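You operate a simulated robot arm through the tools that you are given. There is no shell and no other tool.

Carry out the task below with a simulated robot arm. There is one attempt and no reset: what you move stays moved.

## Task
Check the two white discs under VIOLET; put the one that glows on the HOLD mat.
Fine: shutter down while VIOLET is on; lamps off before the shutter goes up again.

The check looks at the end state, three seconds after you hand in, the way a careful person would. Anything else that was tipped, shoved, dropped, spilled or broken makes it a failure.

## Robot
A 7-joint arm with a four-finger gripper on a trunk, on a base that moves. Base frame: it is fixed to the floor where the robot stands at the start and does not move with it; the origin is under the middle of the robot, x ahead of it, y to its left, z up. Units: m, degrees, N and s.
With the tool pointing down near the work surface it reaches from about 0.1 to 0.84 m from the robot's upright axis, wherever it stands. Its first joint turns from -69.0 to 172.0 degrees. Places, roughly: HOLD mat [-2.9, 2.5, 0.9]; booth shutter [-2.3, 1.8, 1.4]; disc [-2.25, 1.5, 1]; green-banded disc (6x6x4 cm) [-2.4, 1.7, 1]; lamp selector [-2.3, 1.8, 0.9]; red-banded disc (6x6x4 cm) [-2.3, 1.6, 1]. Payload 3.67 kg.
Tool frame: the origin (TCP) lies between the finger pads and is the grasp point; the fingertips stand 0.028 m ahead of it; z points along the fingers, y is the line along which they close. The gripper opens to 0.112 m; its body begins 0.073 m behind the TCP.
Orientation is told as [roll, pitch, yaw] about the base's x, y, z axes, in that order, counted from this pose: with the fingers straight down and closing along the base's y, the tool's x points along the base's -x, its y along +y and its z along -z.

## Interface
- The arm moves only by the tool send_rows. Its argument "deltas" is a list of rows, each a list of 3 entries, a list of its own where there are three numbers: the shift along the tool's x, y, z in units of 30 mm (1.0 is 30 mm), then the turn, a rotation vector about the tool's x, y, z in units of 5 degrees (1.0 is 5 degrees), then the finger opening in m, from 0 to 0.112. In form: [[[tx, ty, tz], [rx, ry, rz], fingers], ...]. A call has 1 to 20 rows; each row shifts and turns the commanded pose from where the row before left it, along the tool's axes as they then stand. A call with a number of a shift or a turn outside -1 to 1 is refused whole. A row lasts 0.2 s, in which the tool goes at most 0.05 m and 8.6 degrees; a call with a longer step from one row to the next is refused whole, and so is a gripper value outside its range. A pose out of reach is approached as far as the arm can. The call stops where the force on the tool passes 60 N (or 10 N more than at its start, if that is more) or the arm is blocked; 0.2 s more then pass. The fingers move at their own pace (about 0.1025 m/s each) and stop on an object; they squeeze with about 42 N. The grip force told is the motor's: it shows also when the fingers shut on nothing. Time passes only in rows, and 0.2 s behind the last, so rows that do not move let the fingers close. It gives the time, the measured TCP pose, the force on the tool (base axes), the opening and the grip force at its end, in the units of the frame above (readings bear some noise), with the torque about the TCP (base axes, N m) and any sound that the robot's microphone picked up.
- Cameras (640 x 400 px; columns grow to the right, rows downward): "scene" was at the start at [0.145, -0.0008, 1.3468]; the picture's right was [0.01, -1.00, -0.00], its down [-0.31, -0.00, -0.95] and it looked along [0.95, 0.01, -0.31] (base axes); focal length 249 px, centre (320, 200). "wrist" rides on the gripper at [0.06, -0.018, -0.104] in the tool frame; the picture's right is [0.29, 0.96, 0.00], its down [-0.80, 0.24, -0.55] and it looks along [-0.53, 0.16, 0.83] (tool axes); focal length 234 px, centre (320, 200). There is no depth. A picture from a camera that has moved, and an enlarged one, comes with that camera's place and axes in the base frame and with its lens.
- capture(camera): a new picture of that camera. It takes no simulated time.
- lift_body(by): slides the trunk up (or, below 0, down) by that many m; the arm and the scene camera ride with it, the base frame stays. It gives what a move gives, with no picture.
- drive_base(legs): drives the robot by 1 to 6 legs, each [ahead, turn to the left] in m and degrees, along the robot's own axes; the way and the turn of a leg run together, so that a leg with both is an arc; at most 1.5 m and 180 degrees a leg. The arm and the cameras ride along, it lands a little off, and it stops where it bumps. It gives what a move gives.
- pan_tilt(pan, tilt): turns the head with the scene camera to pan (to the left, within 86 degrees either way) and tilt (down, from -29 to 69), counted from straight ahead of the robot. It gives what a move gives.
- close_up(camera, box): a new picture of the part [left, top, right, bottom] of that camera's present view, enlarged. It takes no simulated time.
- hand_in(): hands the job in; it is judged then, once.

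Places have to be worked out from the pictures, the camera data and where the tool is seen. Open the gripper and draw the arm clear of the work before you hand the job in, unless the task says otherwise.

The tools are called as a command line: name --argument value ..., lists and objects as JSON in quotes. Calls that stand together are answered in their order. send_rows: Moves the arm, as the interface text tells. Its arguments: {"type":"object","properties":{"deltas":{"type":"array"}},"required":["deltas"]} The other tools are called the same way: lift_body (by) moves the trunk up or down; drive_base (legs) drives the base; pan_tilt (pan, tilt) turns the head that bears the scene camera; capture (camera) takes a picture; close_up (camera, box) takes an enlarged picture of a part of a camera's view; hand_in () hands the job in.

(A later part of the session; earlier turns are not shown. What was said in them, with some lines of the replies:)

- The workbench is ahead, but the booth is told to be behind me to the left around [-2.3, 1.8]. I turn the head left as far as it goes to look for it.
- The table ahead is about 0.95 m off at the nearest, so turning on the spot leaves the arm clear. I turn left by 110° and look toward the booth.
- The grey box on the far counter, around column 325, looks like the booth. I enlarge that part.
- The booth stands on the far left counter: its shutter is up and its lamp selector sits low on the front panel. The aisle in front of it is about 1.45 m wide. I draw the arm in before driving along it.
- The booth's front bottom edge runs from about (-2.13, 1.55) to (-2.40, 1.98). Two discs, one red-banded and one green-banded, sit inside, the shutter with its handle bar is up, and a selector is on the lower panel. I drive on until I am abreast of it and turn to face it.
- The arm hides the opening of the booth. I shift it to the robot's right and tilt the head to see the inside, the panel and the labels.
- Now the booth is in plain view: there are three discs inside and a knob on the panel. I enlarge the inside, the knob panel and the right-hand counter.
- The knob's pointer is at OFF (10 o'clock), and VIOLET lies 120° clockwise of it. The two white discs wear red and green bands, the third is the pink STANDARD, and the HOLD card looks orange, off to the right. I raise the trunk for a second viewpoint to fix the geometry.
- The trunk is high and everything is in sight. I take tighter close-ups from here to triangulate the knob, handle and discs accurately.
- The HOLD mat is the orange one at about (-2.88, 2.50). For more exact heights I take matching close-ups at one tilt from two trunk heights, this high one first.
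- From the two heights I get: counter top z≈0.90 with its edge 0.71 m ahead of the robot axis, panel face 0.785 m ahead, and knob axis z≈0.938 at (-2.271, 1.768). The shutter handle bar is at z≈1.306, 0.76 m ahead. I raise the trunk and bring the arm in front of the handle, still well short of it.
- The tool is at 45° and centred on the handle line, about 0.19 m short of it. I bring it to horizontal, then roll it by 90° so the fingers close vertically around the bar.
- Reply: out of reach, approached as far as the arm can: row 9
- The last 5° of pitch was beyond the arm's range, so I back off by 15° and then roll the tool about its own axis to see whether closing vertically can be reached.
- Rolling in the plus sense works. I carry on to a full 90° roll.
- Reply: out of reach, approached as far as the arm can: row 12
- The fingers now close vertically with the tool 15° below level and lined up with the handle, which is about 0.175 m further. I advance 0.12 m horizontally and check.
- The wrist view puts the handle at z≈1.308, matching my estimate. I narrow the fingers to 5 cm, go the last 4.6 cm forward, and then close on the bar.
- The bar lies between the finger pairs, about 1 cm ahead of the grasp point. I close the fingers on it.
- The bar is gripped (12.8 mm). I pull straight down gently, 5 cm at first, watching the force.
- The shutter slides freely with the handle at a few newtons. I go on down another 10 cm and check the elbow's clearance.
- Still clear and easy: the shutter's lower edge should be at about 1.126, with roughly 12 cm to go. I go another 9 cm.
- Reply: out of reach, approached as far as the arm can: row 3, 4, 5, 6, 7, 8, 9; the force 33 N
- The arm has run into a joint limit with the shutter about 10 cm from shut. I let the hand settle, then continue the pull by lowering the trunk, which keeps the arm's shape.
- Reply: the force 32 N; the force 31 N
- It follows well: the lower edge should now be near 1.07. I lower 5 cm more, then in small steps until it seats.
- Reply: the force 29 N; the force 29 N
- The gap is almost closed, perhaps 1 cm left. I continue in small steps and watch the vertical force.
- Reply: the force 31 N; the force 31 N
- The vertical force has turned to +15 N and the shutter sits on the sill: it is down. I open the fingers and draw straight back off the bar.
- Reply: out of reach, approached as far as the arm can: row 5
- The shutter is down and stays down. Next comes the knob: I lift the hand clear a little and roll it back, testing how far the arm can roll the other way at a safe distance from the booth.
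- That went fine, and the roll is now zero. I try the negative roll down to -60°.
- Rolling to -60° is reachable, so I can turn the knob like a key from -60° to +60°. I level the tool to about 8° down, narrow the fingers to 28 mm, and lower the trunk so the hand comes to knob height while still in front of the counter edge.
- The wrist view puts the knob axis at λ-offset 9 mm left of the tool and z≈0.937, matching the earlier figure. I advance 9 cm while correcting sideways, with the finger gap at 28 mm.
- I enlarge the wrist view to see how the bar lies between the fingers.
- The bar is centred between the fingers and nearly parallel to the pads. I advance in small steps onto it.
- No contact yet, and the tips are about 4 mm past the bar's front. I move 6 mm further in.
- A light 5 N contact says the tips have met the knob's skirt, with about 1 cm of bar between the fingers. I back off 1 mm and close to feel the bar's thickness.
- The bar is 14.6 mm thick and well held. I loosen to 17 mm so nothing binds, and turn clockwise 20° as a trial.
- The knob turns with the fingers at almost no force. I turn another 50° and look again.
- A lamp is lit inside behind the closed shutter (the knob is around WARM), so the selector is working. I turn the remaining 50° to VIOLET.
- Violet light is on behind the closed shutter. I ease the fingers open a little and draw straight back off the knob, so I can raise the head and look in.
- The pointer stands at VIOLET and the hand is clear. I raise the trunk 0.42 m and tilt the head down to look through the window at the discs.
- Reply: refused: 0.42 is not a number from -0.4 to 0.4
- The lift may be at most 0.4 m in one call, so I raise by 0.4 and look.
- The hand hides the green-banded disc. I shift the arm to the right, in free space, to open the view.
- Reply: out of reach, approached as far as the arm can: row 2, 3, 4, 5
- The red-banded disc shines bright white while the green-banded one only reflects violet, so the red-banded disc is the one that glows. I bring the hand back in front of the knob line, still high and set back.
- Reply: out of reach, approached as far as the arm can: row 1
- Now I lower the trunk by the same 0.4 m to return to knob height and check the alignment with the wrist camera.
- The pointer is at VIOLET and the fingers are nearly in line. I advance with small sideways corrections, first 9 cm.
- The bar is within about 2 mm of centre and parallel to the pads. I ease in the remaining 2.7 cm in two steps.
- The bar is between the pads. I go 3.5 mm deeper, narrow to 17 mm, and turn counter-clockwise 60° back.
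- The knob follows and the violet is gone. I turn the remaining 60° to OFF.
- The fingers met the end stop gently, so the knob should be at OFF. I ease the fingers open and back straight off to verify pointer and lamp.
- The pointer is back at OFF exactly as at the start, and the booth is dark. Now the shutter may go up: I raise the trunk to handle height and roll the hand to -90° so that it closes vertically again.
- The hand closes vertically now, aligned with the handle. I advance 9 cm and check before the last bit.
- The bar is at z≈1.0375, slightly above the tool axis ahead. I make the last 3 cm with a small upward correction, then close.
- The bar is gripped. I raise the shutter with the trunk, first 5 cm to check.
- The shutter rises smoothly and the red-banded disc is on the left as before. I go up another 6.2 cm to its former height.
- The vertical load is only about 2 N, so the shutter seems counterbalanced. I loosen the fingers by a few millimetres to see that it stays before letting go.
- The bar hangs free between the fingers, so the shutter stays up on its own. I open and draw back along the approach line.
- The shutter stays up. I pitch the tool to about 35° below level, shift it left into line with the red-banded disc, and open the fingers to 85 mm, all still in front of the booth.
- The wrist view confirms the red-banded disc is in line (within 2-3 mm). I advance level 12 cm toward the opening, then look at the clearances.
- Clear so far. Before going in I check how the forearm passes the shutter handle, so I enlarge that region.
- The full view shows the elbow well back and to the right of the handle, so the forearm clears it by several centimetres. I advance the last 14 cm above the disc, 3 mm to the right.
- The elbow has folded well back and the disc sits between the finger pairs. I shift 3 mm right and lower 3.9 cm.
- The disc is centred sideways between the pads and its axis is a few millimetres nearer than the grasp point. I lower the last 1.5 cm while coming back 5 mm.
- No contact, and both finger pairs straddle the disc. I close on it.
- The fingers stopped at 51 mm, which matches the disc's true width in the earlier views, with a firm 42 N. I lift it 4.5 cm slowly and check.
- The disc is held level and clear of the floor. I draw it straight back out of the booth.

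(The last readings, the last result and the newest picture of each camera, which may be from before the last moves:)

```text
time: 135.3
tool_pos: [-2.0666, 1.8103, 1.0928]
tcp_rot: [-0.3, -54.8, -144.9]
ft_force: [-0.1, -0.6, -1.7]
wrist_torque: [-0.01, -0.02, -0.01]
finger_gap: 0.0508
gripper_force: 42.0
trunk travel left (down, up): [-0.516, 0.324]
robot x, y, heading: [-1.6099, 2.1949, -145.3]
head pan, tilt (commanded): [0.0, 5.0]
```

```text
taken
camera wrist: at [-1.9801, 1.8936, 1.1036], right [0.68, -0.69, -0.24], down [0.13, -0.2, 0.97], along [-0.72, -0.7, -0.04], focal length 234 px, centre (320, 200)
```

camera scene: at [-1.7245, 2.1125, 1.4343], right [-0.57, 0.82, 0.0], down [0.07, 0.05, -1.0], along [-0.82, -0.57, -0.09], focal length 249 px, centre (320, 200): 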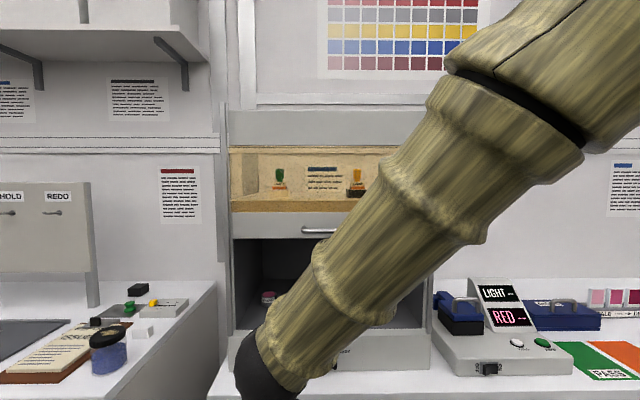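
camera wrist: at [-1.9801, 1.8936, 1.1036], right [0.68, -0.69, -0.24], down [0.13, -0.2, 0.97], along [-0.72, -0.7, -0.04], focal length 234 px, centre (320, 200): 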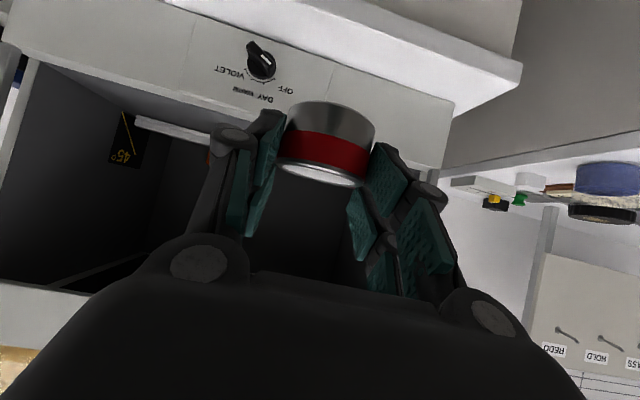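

The disc is out and held firmly. The HOLD mat is about 1 m to my right along the counter. I pull the arm in a little, turn right along the aisle, drive 1.04 m, and turn back to face the counter.

send_rows --deltas '[[[0.46, 0, -0.654], [0, 0, 0], 0.03], [[0.46, 0, -0.654], [0, 0, 0], 0.03], [[0.46, 0, -0.654], [0, 0, 0], 0.03]]'

drive_base --legs '[[0, -90]]'

pan_tilt --pan 40 --tilt 25

capture --camera "scene"

```text
time: 136.1
tool_pos: [-2.0091, 1.8534, 1.0936]
tcp_rot: [-0.3, -55.1, -144.9]
ft_force: [0.1, 0.1, -1.0]
wrist_torque: [0.03, -0.02, 0.03]
finger_gap: 0.0511
gripper_force: 41.9
trunk travel left (down, up): [-0.516, 0.324]
robot x, y, heading: [-1.6101, 2.1954, -145.2]
head pan, tilt (commanded): [0.0, 5.0]
```

```text
time: 140.4
tool_pos: [-1.9524, 2.5944, 1.093]
tcp_rot: [-0.2, -54.9, 125.0]
ft_force: [0.8, 0.0, -1.0]
wrist_torque: [-0.03, -0.03, -0.04]
finger_gap: 0.0509
gripper_force: 42.4
trunk travel left (down, up): [-0.516, 0.324]
robot x, y, heading: [-1.6119, 2.1913, 124.6]
head pan, tilt (commanded): [0.0, 5.0]
```

```text
time: 141.4
tool_pos: [-1.9523, 2.5952, 1.0933]
tcp_rot: [-0.2, -54.9, 125.0]
ft_force: [0.9, -0.1, -1.0]
wrist_torque: [0.01, -0.03, 0.02]
finger_gap: 0.0509
gripper_force: 42.2
trunk travel left (down, up): [-0.516, 0.324]
robot x, y, heading: [-1.6144, 2.1927, 124.4]
head pan, tilt (commanded): [40.0, 25.0]
```

```text
taken
camera scene: at [-1.7275, 2.2582, 1.4019], right [0.27, 0.96, 0.0], down [0.41, -0.11, -0.91], along [-0.87, 0.24, -0.42], focal length 249 px, centre (320, 200)
```

scene: 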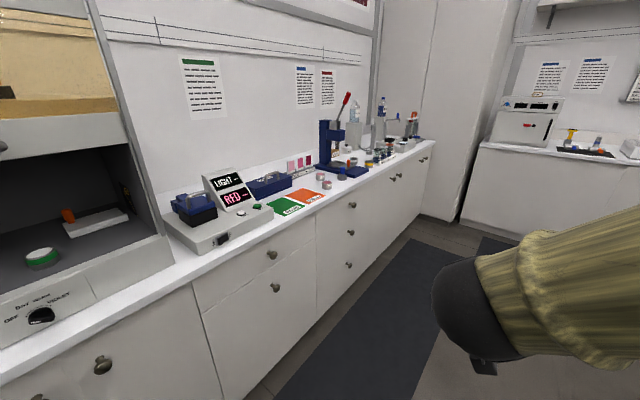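

The aisle ahead is clear and the green PASS and orange HOLD mats are in view. I drive 1.04 m along the counter and turn left to face it.

drive_base --legs '[[1.04, 0], [0, 90]]'

pan_tilt --pan 0 --tilt 38

capture --camera "scene"

capture --camera "wrist"

```text
time: 150.7
tool_pos: [-2.6139, 2.7182, 1.0928]
tcp_rot: [-0.2, -54.9, -144.6]
ft_force: [0.0, -0.6, -0.8]
wrist_torque: [0.03, -0.04, 0.01]
finger_gap: 0.0502
gripper_force: 42.0
trunk travel left (down, up): [-0.516, 0.324]
robot x, y, heading: [-2.2142, 3.0598, -145.5]
head pan, tilt (commanded): [40.0, 25.0]
```

```text
time: 151.8
tool_pos: [-2.6147, 2.7181, 1.0929]
tcp_rot: [-0.2, -54.9, -144.7]
ft_force: [0.2, 0.0, -1.8]
wrist_torque: [0.0, -0.03, 0.01]
finger_gap: 0.0504
gripper_force: 41.7
trunk travel left (down, up): [-0.516, 0.324]
robot x, y, heading: [-2.2144, 3.0608, -145.0]
head pan, tilt (commanded): [0.0, 38.0]
```

```text
taken
camera scene: at [-2.325, 2.9813, 1.3815], right [-0.57, 0.82, 0.0], down [0.5, 0.35, -0.79], along [-0.65, -0.45, -0.62], focal length 249 px, centre (320, 200)
```

scene: 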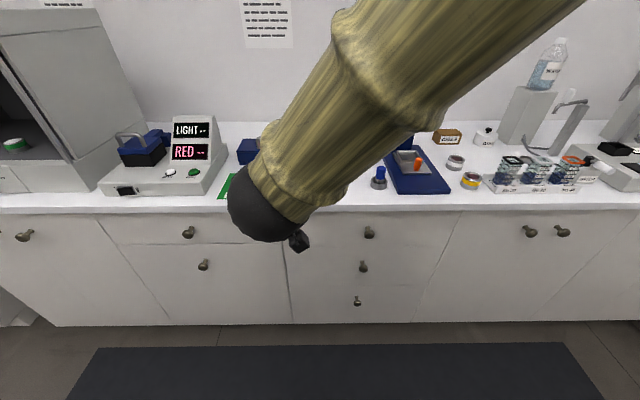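

```text
taken
camera wrist: at [-2.5274, 2.8015, 1.1034], right [0.69, -0.69, -0.24], down [0.14, -0.2, 0.97], along [-0.72, -0.7, -0.04], focal length 234 px, centre (320, 200)
```

wrist: 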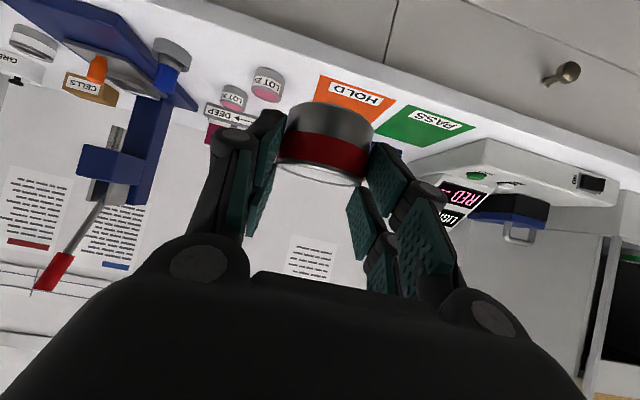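

The red-banded disc is still firmly held and the HOLD mat is ahead: from the earlier overhead view its centre is at (-2.832, 2.489), about 0.31 m forward and 0.06 m left of the grasp point. I move most of the way over at the present height.

send_rows --deltas '[[[-0.539, 0.186, 0.767], [0, 0, 0], 0.03], [[-0.539, 0.186, 0.767], [0, 0, 0], 0.03], [[-0.539, 0.186, 0.767], [0, 0, 0], 0.03], [[-0.539, 0.186, 0.767], [0, 0, 0], 0.03], [[-0.539, 0.186, 0.767], [0, 0, 0], 0.03], [[-0.539, 0.186, 0.767], [0, 0, 0], 0.03], [[-0.539, 0.186, 0.767], [0, 0, 0], 0.03]]'

capture --camera "scene"

capture --camera "wrist"

```text
time: 153.4
tool_pos: [-2.7529, 2.5712, 1.0929]
tcp_rot: [-0.1, -54.9, -144.6]
ft_force: [0.0, 0.1, -1.1]
wrist_torque: [-0.02, -0.02, -0.01]
finger_gap: 0.0505
gripper_force: 41.6
trunk travel left (down, up): [-0.516, 0.324]
robot x, y, heading: [-2.2111, 3.059, -145.1]
head pan, tilt (commanded): [0.0, 38.0]
```

```text
taken
camera scene: at [-2.3254, 2.9806, 1.3814], right [-0.57, 0.82, 0.0], down [0.51, 0.35, -0.79], along [-0.65, -0.45, -0.62], focal length 249 px, centre (320, 200)
```

scene: 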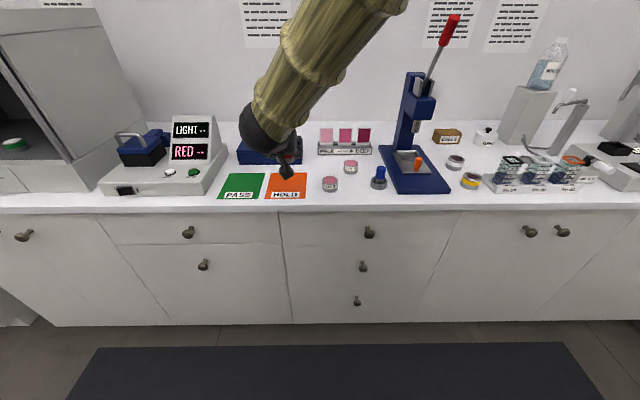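

```text
taken
camera wrist: at [-2.6675, 2.655, 1.1026], right [0.69, -0.69, -0.24], down [0.13, -0.2, 0.97], along [-0.71, -0.7, -0.05], focal length 234 px, centre (320, 200)
```

wrist: 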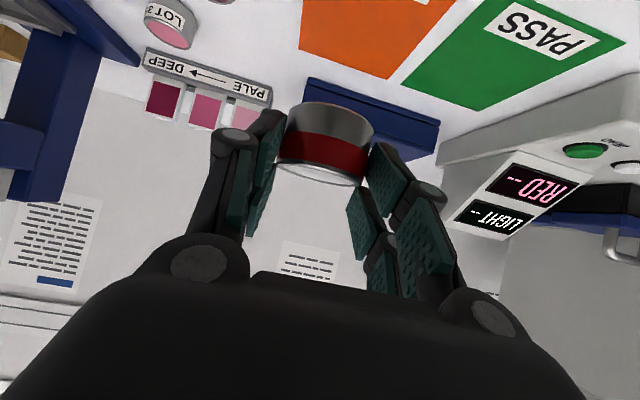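

The mats are now well in view. I enlarge them to fix the HOLD mat's place relative to the hand.

close_up --camera "scene" --box '[200, 120, 400, 245]'

```text
3.20 times, centred on (300, 182) of scene
camera zoom: at [-2.3254, 2.9806, 1.3814], right [-0.57, 0.82, 0.0], down [0.51, 0.35, -0.79], along [-0.65, -0.45, -0.62], focal length 798 px, centre (384, 256)
```

zoom: 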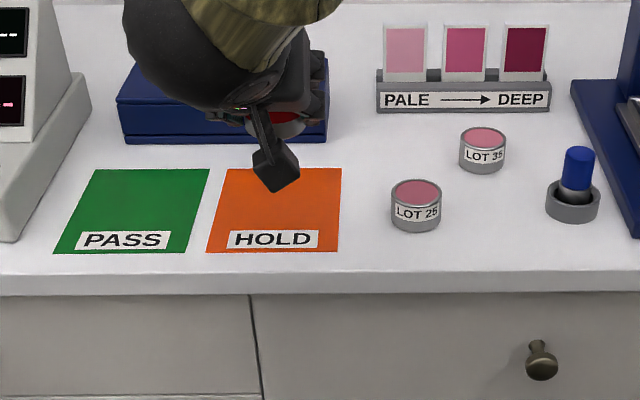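

The mat centre again works out at (-2.832, 2.489). I move the last 11 cm forward and 2 cm left, so the disc is above the mat's centre.

send_rows --deltas '[[[-0.537, 0.1775, 0.764], [0, 0, 0], 0.03], [[-0.537, 0.1775, 0.764], [0, 0, 0], 0.03], [[-0.537, 0.1775, 0.764], [0, 0, 0], 0.03], [[-0.537, 0.1775, 0.764], [0, 0, 0], 0.03]]'

capture --camera "scene"

capture --camera "wrist"

```text
time: 154.4
tool_pos: [-2.8334, 2.4884, 1.0936]
tcp_rot: [-0.4, -54.8, -144.5]
ft_force: [0.9, -0.7, -1.6]
wrist_torque: [0.03, 0.0, -0.03]
finger_gap: 0.0507
gripper_force: 42.1
trunk travel left (down, up): [-0.516, 0.324]
robot x, y, heading: [-2.2099, 3.0594, -145.3]
head pan, tilt (commanded): [0.0, 38.0]
```

```text
taken
camera scene: at [-2.325, 2.9805, 1.3814], right [-0.57, 0.82, 0.0], down [0.51, 0.35, -0.79], along [-0.65, -0.45, -0.62], focal length 249 px, centre (320, 200)
```

scene: 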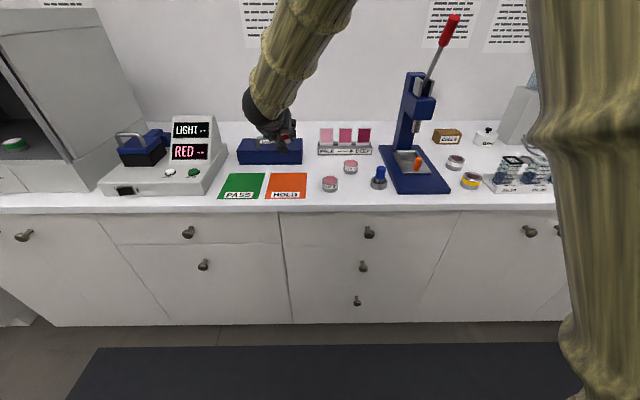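

```text
taken
camera wrist: at [-2.7466, 2.573, 1.1035], right [0.69, -0.69, -0.24], down [0.14, -0.2, 0.97], along [-0.71, -0.7, -0.05], focal length 234 px, centre (320, 200)
```

wrist: 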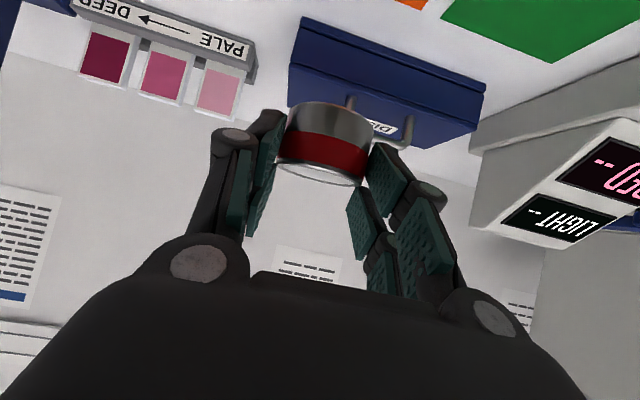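

The grasp point is over the mat's centre. I lower with the trunk 13 cm, then look before setting down.

lift_body --by -0.13

capture --camera "scene"

close_up --camera "scene" --box '[180, 60, 380, 185]'

capture --camera "wrist"

```text
time: 155.9
tool_pos: [-2.8328, 2.4907, 0.964]
tcp_rot: [-0.2, -54.9, -144.6]
ft_force: [0.6, 0.3, -0.3]
wrist_torque: [0.03, 0.0, 0.0]
finger_gap: 0.0504
gripper_force: 42.2
trunk travel left (down, up): [-0.386, 0.454]
robot x, y, heading: [-2.2125, 3.0592, -145.0]
head pan, tilt (commanded): [0.0, 38.0]
```

```text
taken
camera scene: at [-2.3249, 2.9813, 1.2516], right [-0.57, 0.82, 0.0], down [0.51, 0.35, -0.79], along [-0.65, -0.45, -0.62], focal length 249 px, centre (320, 200)
```

scene: 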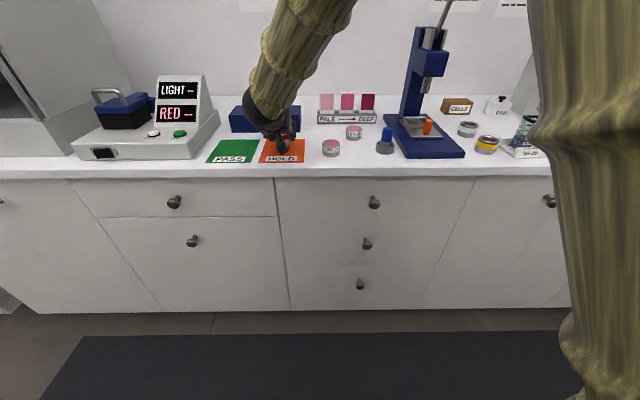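

```text
3.20 times, centred on (280, 122) of scene
camera zoom: at [-2.3249, 2.9813, 1.2516], right [-0.57, 0.82, 0.0], down [0.51, 0.35, -0.79], along [-0.65, -0.45, -0.62], focal length 798 px, centre (448, 448)
```

zoom: 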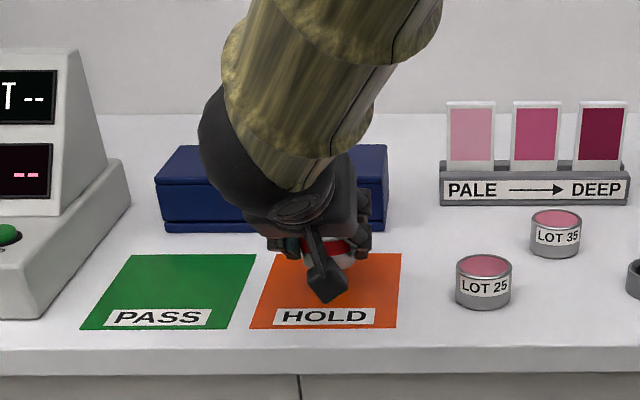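

```text
taken
camera wrist: at [-2.7463, 2.5737, 0.9741], right [0.69, -0.69, -0.24], down [0.14, -0.2, 0.97], along [-0.72, -0.7, -0.04], focal length 234 px, centre (320, 200)
```

wrist: 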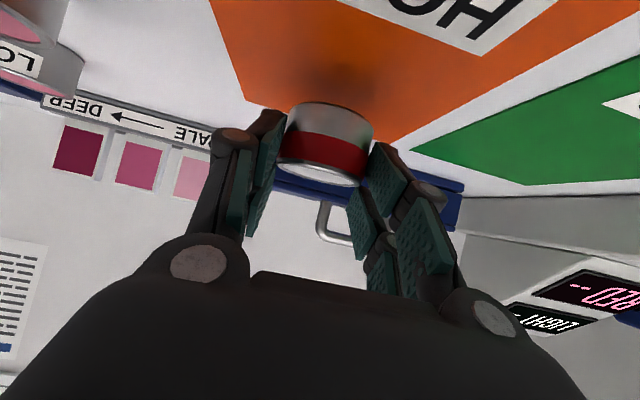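

The disc hovers about 2 cm over the mat. I lower it with the arm in small steps and watch the vertical force.

send_rows --deltas '[[[0.19, 0, 0.133], [0, 0, 0], 0.03], [[0.19, 0, 0.133], [0, 0, 0], 0.03]]'

send_rows --deltas '[[[0.055, 0, 0.038], [0, 0, 0], 0.03]]'

capture --camera "wrist"

```text
time: 156.5
tool_pos: [-2.8326, 2.4901, 0.9492]
tcp_rot: [-0.3, -54.9, -144.6]
ft_force: [-0.4, 0.6, -1.1]
wrist_torque: [0.02, -0.02, -0.01]
finger_gap: 0.0499
gripper_force: 42.2
trunk travel left (down, up): [-0.386, 0.454]
robot x, y, heading: [-2.213, 3.0624, -145.4]
head pan, tilt (commanded): [0.0, 38.0]
```

```text
time: 156.9
tool_pos: [-2.8322, 2.4907, 0.9477]
tcp_rot: [-0.2, -54.9, -144.6]
ft_force: [-0.3, 1.0, -1.3]
wrist_torque: [0.03, -0.01, 0.02]
finger_gap: 0.0504
gripper_force: 42.2
trunk travel left (down, up): [-0.386, 0.454]
robot x, y, heading: [-2.2138, 3.0582, -145.0]
head pan, tilt (commanded): [0.0, 38.0]
```

```text
taken
camera wrist: at [-2.7462, 2.5738, 0.9581], right [0.69, -0.69, -0.24], down [0.13, -0.2, 0.97], along [-0.71, -0.7, -0.04], focal length 234 px, centre (320, 200)
```

wrist: 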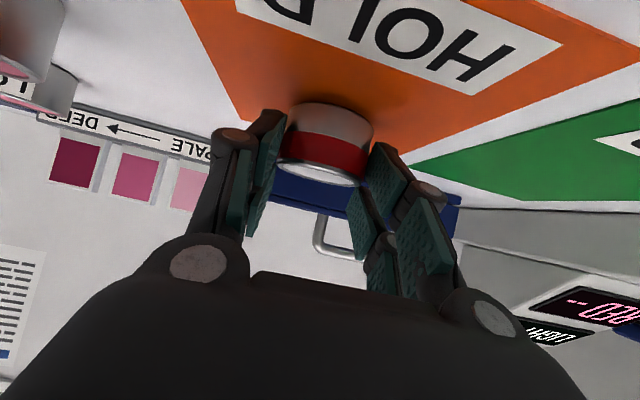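

Still hanging free, just above the mat. I continue in 1.5 mm steps until I feel contact.

send_rows --deltas '[[[0.041, 0, 0.029], [0, 0, 0], 0.03]]'

send_rows --deltas '[[[0.041, 0, 0.029], [0, 0, 0], 0.03]]'

capture --camera "wrist"

```text
time: 157.3
tool_pos: [-2.8337, 2.4896, 0.9466]
tcp_rot: [-0.3, -54.9, -144.7]
ft_force: [-1.1, -0.1, -1.4]
wrist_torque: [0.01, 0.02, 0.01]
finger_gap: 0.0504
gripper_force: 41.9
trunk travel left (down, up): [-0.386, 0.454]
robot x, y, heading: [-2.2118, 3.0587, -145.1]
head pan, tilt (commanded): [0.0, 38.0]
```

```text
time: 157.7
tool_pos: [-2.8334, 2.4906, 0.9451]
tcp_rot: [-0.3, -54.9, -144.7]
ft_force: [0.3, -0.2, -1.2]
wrist_torque: [0.0, -0.03, 0.01]
finger_gap: 0.0501
gripper_force: 41.9
trunk travel left (down, up): [-0.386, 0.454]
robot x, y, heading: [-2.2157, 3.0629, -144.9]
head pan, tilt (commanded): [0.0, 38.0]
```

```text
taken
camera wrist: at [-2.7465, 2.5736, 0.9547], right [0.69, -0.69, -0.24], down [0.14, -0.2, 0.97], along [-0.72, -0.7, -0.04], focal length 234 px, centre (320, 200)
```

wrist: 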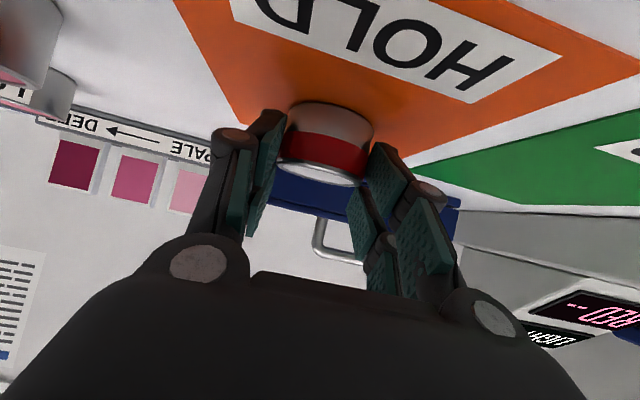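

No contact yet, so I keep lowering in 1.5 mm steps.

send_rows --deltas '[[[0.041, 0, 0.029], [0, 0, 0], 0.03]]'

send_rows --deltas '[[[0.041, 0, 0.029], [0, 0, 0], 0.03]]'

close_up --camera "wrist" --box '[240, 60, 440, 185]'

```text
time: 158.1
tool_pos: [-2.8316, 2.4896, 0.9442]
tcp_rot: [-0.2, -54.9, -144.8]
ft_force: [0.5, -0.8, 2.1]
wrist_torque: [-0.15, 0.02, 0.04]
finger_gap: 0.0504
gripper_force: 41.8
trunk travel left (down, up): [-0.386, 0.454]
robot x, y, heading: [-2.2137, 3.0582, -145.2]
head pan, tilt (commanded): [0.0, 38.0]
```

```text
time: 158.5
tool_pos: [-2.8333, 2.4895, 0.9443]
tcp_rot: [0.0, -55.0, -144.9]
ft_force: [2.5, -1.5, 5.2]
wrist_torque: [0.01, -0.01, -0.01]
finger_gap: 0.0502
gripper_force: 42.5
trunk travel left (down, up): [-0.386, 0.454]
robot x, y, heading: [-2.2137, 3.0609, -145.0]
head pan, tilt (commanded): [0.0, 38.0]
```

```text
3.20 times, centred on (340, 122) of wrist
camera zoom: at [-2.7463, 2.5739, 0.9539], right [0.69, -0.69, -0.24], down [0.13, -0.2, 0.97], along [-0.72, -0.7, -0.04], focal length 749 px, centre (256, 448)
```

zoom: 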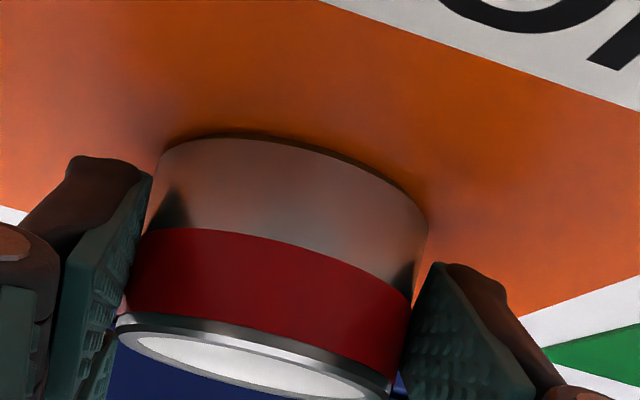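

Contact: +5 N, and the disc stands flat on the orange mat. I open the fingers gently.

send_rows --deltas '[[[0, 0, 0], [0, 0, 0], 0.052], [[0, 0, 0], [0, 0, 0], 0.056], [[0, 0, 0], [0, 0, 0], 0.065], [[0, 0, 0], [0, 0, 0], 0.08], [[0, 0, 0], [0, 0, 0], 0.085], [[0, 0, 0], [0, 0, 0], 0.085]]'

capture --camera "wrist"

```text
time: 159.9
tool_pos: [-2.8321, 2.4906, 0.9426]
tcp_rot: [-0.1, -54.9, -144.7]
ft_force: [-0.1, 0.4, -0.5]
wrist_torque: [0.0, -0.01, 0.0]
finger_gap: 0.085
gripper_force: 0.0
trunk travel left (down, up): [-0.386, 0.454]
robot x, y, heading: [-2.2145, 3.0625, -145.1]
head pan, tilt (commanded): [0.0, 38.0]
```

```text
taken
camera wrist: at [-2.7465, 2.5738, 0.9528], right [0.69, -0.69, -0.24], down [0.13, -0.2, 0.97], along [-0.72, -0.7, -0.04], focal length 234 px, centre (320, 200)
```

wrist: 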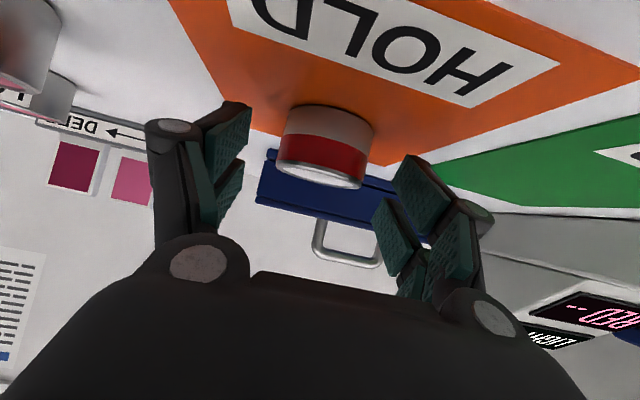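

The disc stands free on the mat. I raise the hand straight up 9 cm, draw back off the counter, and check.

send_rows --deltas '[[[-0.41, 0, -0.287], [0, 0, 0], 0.085], [[-0.819, 0, -0.574], [0, 0, 0], 0.085], [[-0.819, 0, -0.574], [0, 0, 0], 0.085], [[-0.41, 0, -0.287], [0, 0, 0], 0.085], [[0.575, 0, -0.818], [0, 0, 0], 0.085], [[0.575, 0, -0.818], [0, 0, 0], 0.085], [[0.575, 0, -0.818], [0, 0, 0], 0.085], [[0.575, 0, -0.818], [0, 0, 0], 0.085], [[0.575, 0, -0.818], [0, 0, 0], 0.085], [[0.575, 0, -0.818], [0, 0, 0], 0.085], [[0.575, 0, -0.818], [0, 0, 0], 0.085], [[0.575, 0, -0.818], [0, 0, 0], 0.085], [[0.575, 0, -0.818], [0, 0, 0], 0.085], [[0.575, 0, -0.818], [0, 0, 0], 0.085]]'

lift_body --by 0.2

capture --camera "scene"

```text
time: 162.9
tool_pos: [-2.5878, 2.6623, 1.0319]
tcp_rot: [-0.2, -55.0, -144.8]
ft_force: [0.0, -0.1, 0.0]
wrist_torque: [0.01, -0.02, -0.01]
finger_gap: 0.085
gripper_force: 0.0
trunk travel left (down, up): [-0.386, 0.454]
robot x, y, heading: [-2.2173, 3.0605, -145.1]
head pan, tilt (commanded): [0.0, 38.0]
```

```text
time: 165.1
tool_pos: [-2.5884, 2.6608, 1.2325]
tcp_rot: [-0.2, -54.9, -144.6]
ft_force: [0.3, 0.8, 0.7]
wrist_torque: [0.01, 0.01, 0.01]
finger_gap: 0.0846
gripper_force: 0.0
trunk travel left (down, up): [-0.586, 0.254]
robot x, y, heading: [-2.2159, 3.0583, -145.4]
head pan, tilt (commanded): [0.0, 38.0]
```

```text
taken
camera scene: at [-2.3251, 2.9814, 1.4514], right [-0.57, 0.82, 0.0], down [0.51, 0.35, -0.79], along [-0.65, -0.45, -0.62], focal length 249 px, centre (320, 200)
```

scene: 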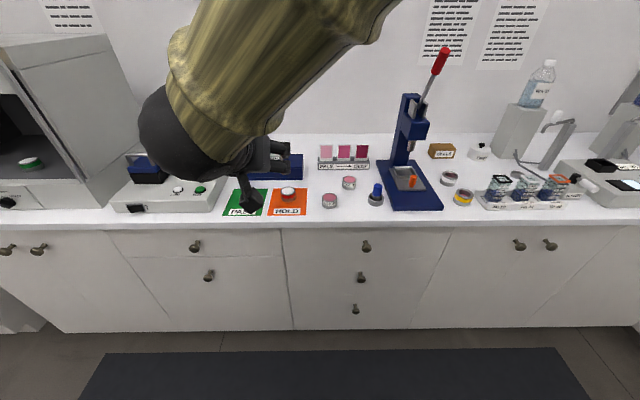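

close_up --camera "scene" --box '[220, 140, 380, 240]'

pan_tilt --pan 45 --tilt 25

capture --camera "scene"

```text
4.00 times, centred on (300, 190) of scene
camera zoom: at [-2.3251, 2.9814, 1.4514], right [-0.57, 0.82, 0.0], down [0.51, 0.35, -0.79], along [-0.65, -0.45, -0.62], focal length 997 px, centre (400, 240)
```

zoom: 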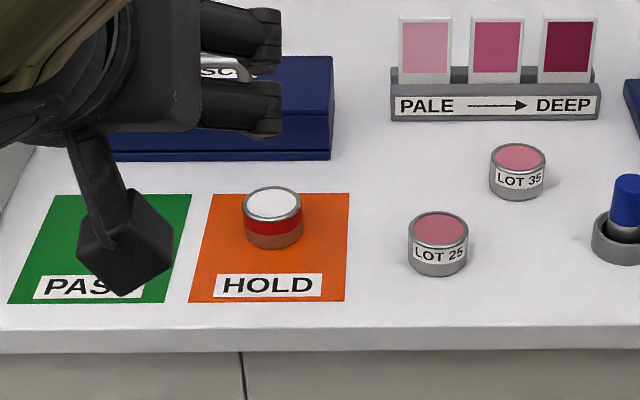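

```text
time: 166.2
tool_pos: [-2.5892, 2.661, 1.2321]
tcp_rot: [-0.1, -54.9, -144.7]
ft_force: [-0.7, -0.6, 0.9]
wrist_torque: [0.0, -0.02, 0.01]
finger_gap: 0.085
gripper_force: 0.0
trunk travel left (down, up): [-0.586, 0.254]
robot x, y, heading: [-2.2151, 3.0632, -145.2]
head pan, tilt (commanded): [45.0, 25.0]
```

```text
taken
camera scene: at [-2.2704, 2.9401, 1.4718], right [-0.98, 0.18, 0.0], down [0.07, 0.42, -0.91], along [-0.16, -0.89, -0.42], focal length 249 px, centre (320, 200)
```

scene: 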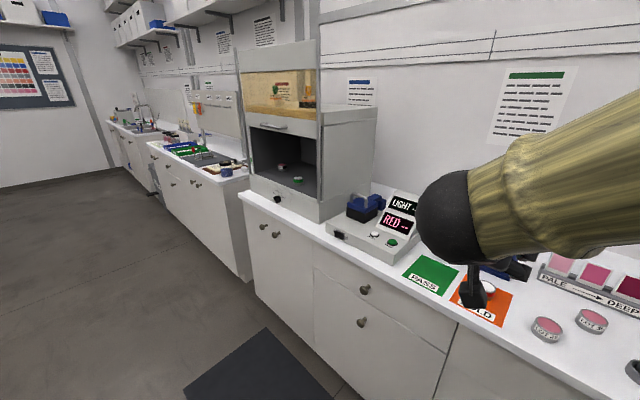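

The red-banded disc sits wholly on the HOLD mat with everything around it in place. One last look at the booth before handing in.

close_up --camera "scene" --box '[230, 30, 400, 220]'

send_rows --deltas '[[[0.3, 0, -0.4], [0, 0, 0], 0.1], [[0.3, 0, -0.4], [0, 0, 0], 0.11]]'

```text
2.11 times, centred on (315, 125) of scene
camera zoom: at [-2.2704, 2.9401, 1.4718], right [-0.98, 0.18, 0.0], down [0.07, 0.42, -0.91], along [-0.16, -0.89, -0.42], focal length 525 px, centre (330, 358)
```

zoom: 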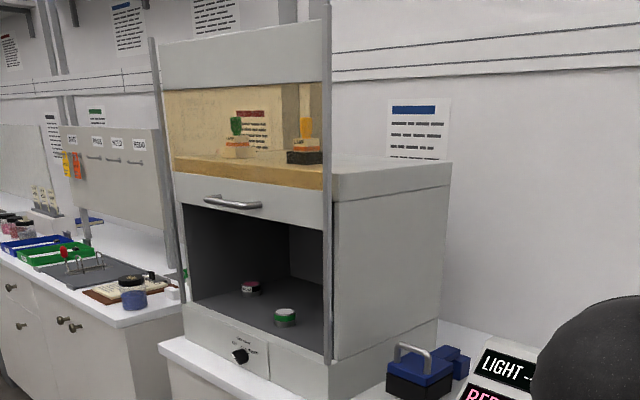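

```text
time: 166.8
tool_pos: [-2.5629, 2.679, 1.2303]
tcp_rot: [-0.2, -54.9, -144.6]
ft_force: [0.2, 0.9, 0.4]
wrist_torque: [-0.01, -0.02, -0.02]
finger_gap: 0.1099
gripper_force: 0.0
trunk travel left (down, up): [-0.586, 0.254]
robot x, y, heading: [-2.2147, 3.0596, -145.1]
head pan, tilt (commanded): [45.0, 25.0]
```

The booth is dark with the knob at OFF and the shutter up. The green-banded and STANDARD discs are where they were, the glowing red-banded disc is on HOLD, and the arm is clear with the gripper open. I hand in.

hand_in

```text
The job is handed in.
```

The red-banded disc is the one that glowed under VIOLET, and it now stands on the HOLD mat. The job is handed in; I don't have a verdict on it.

- **Check:** with the shutter down and the selector at VIOLET, the red-banded disc shone bright white. The green-banded disc only reflected violet.
- **Shutter and lamps:** the shutter was down before the selector left OFF. I turned the lamps off and saw the booth dark before raising the shutter again.
- **End state:** the selector is at OFF and the shutter is back up. The green-banded and STANDARD discs are where they started. I saw nothing else moved or touched, the gripper is open, and the arm is clear of the counter.
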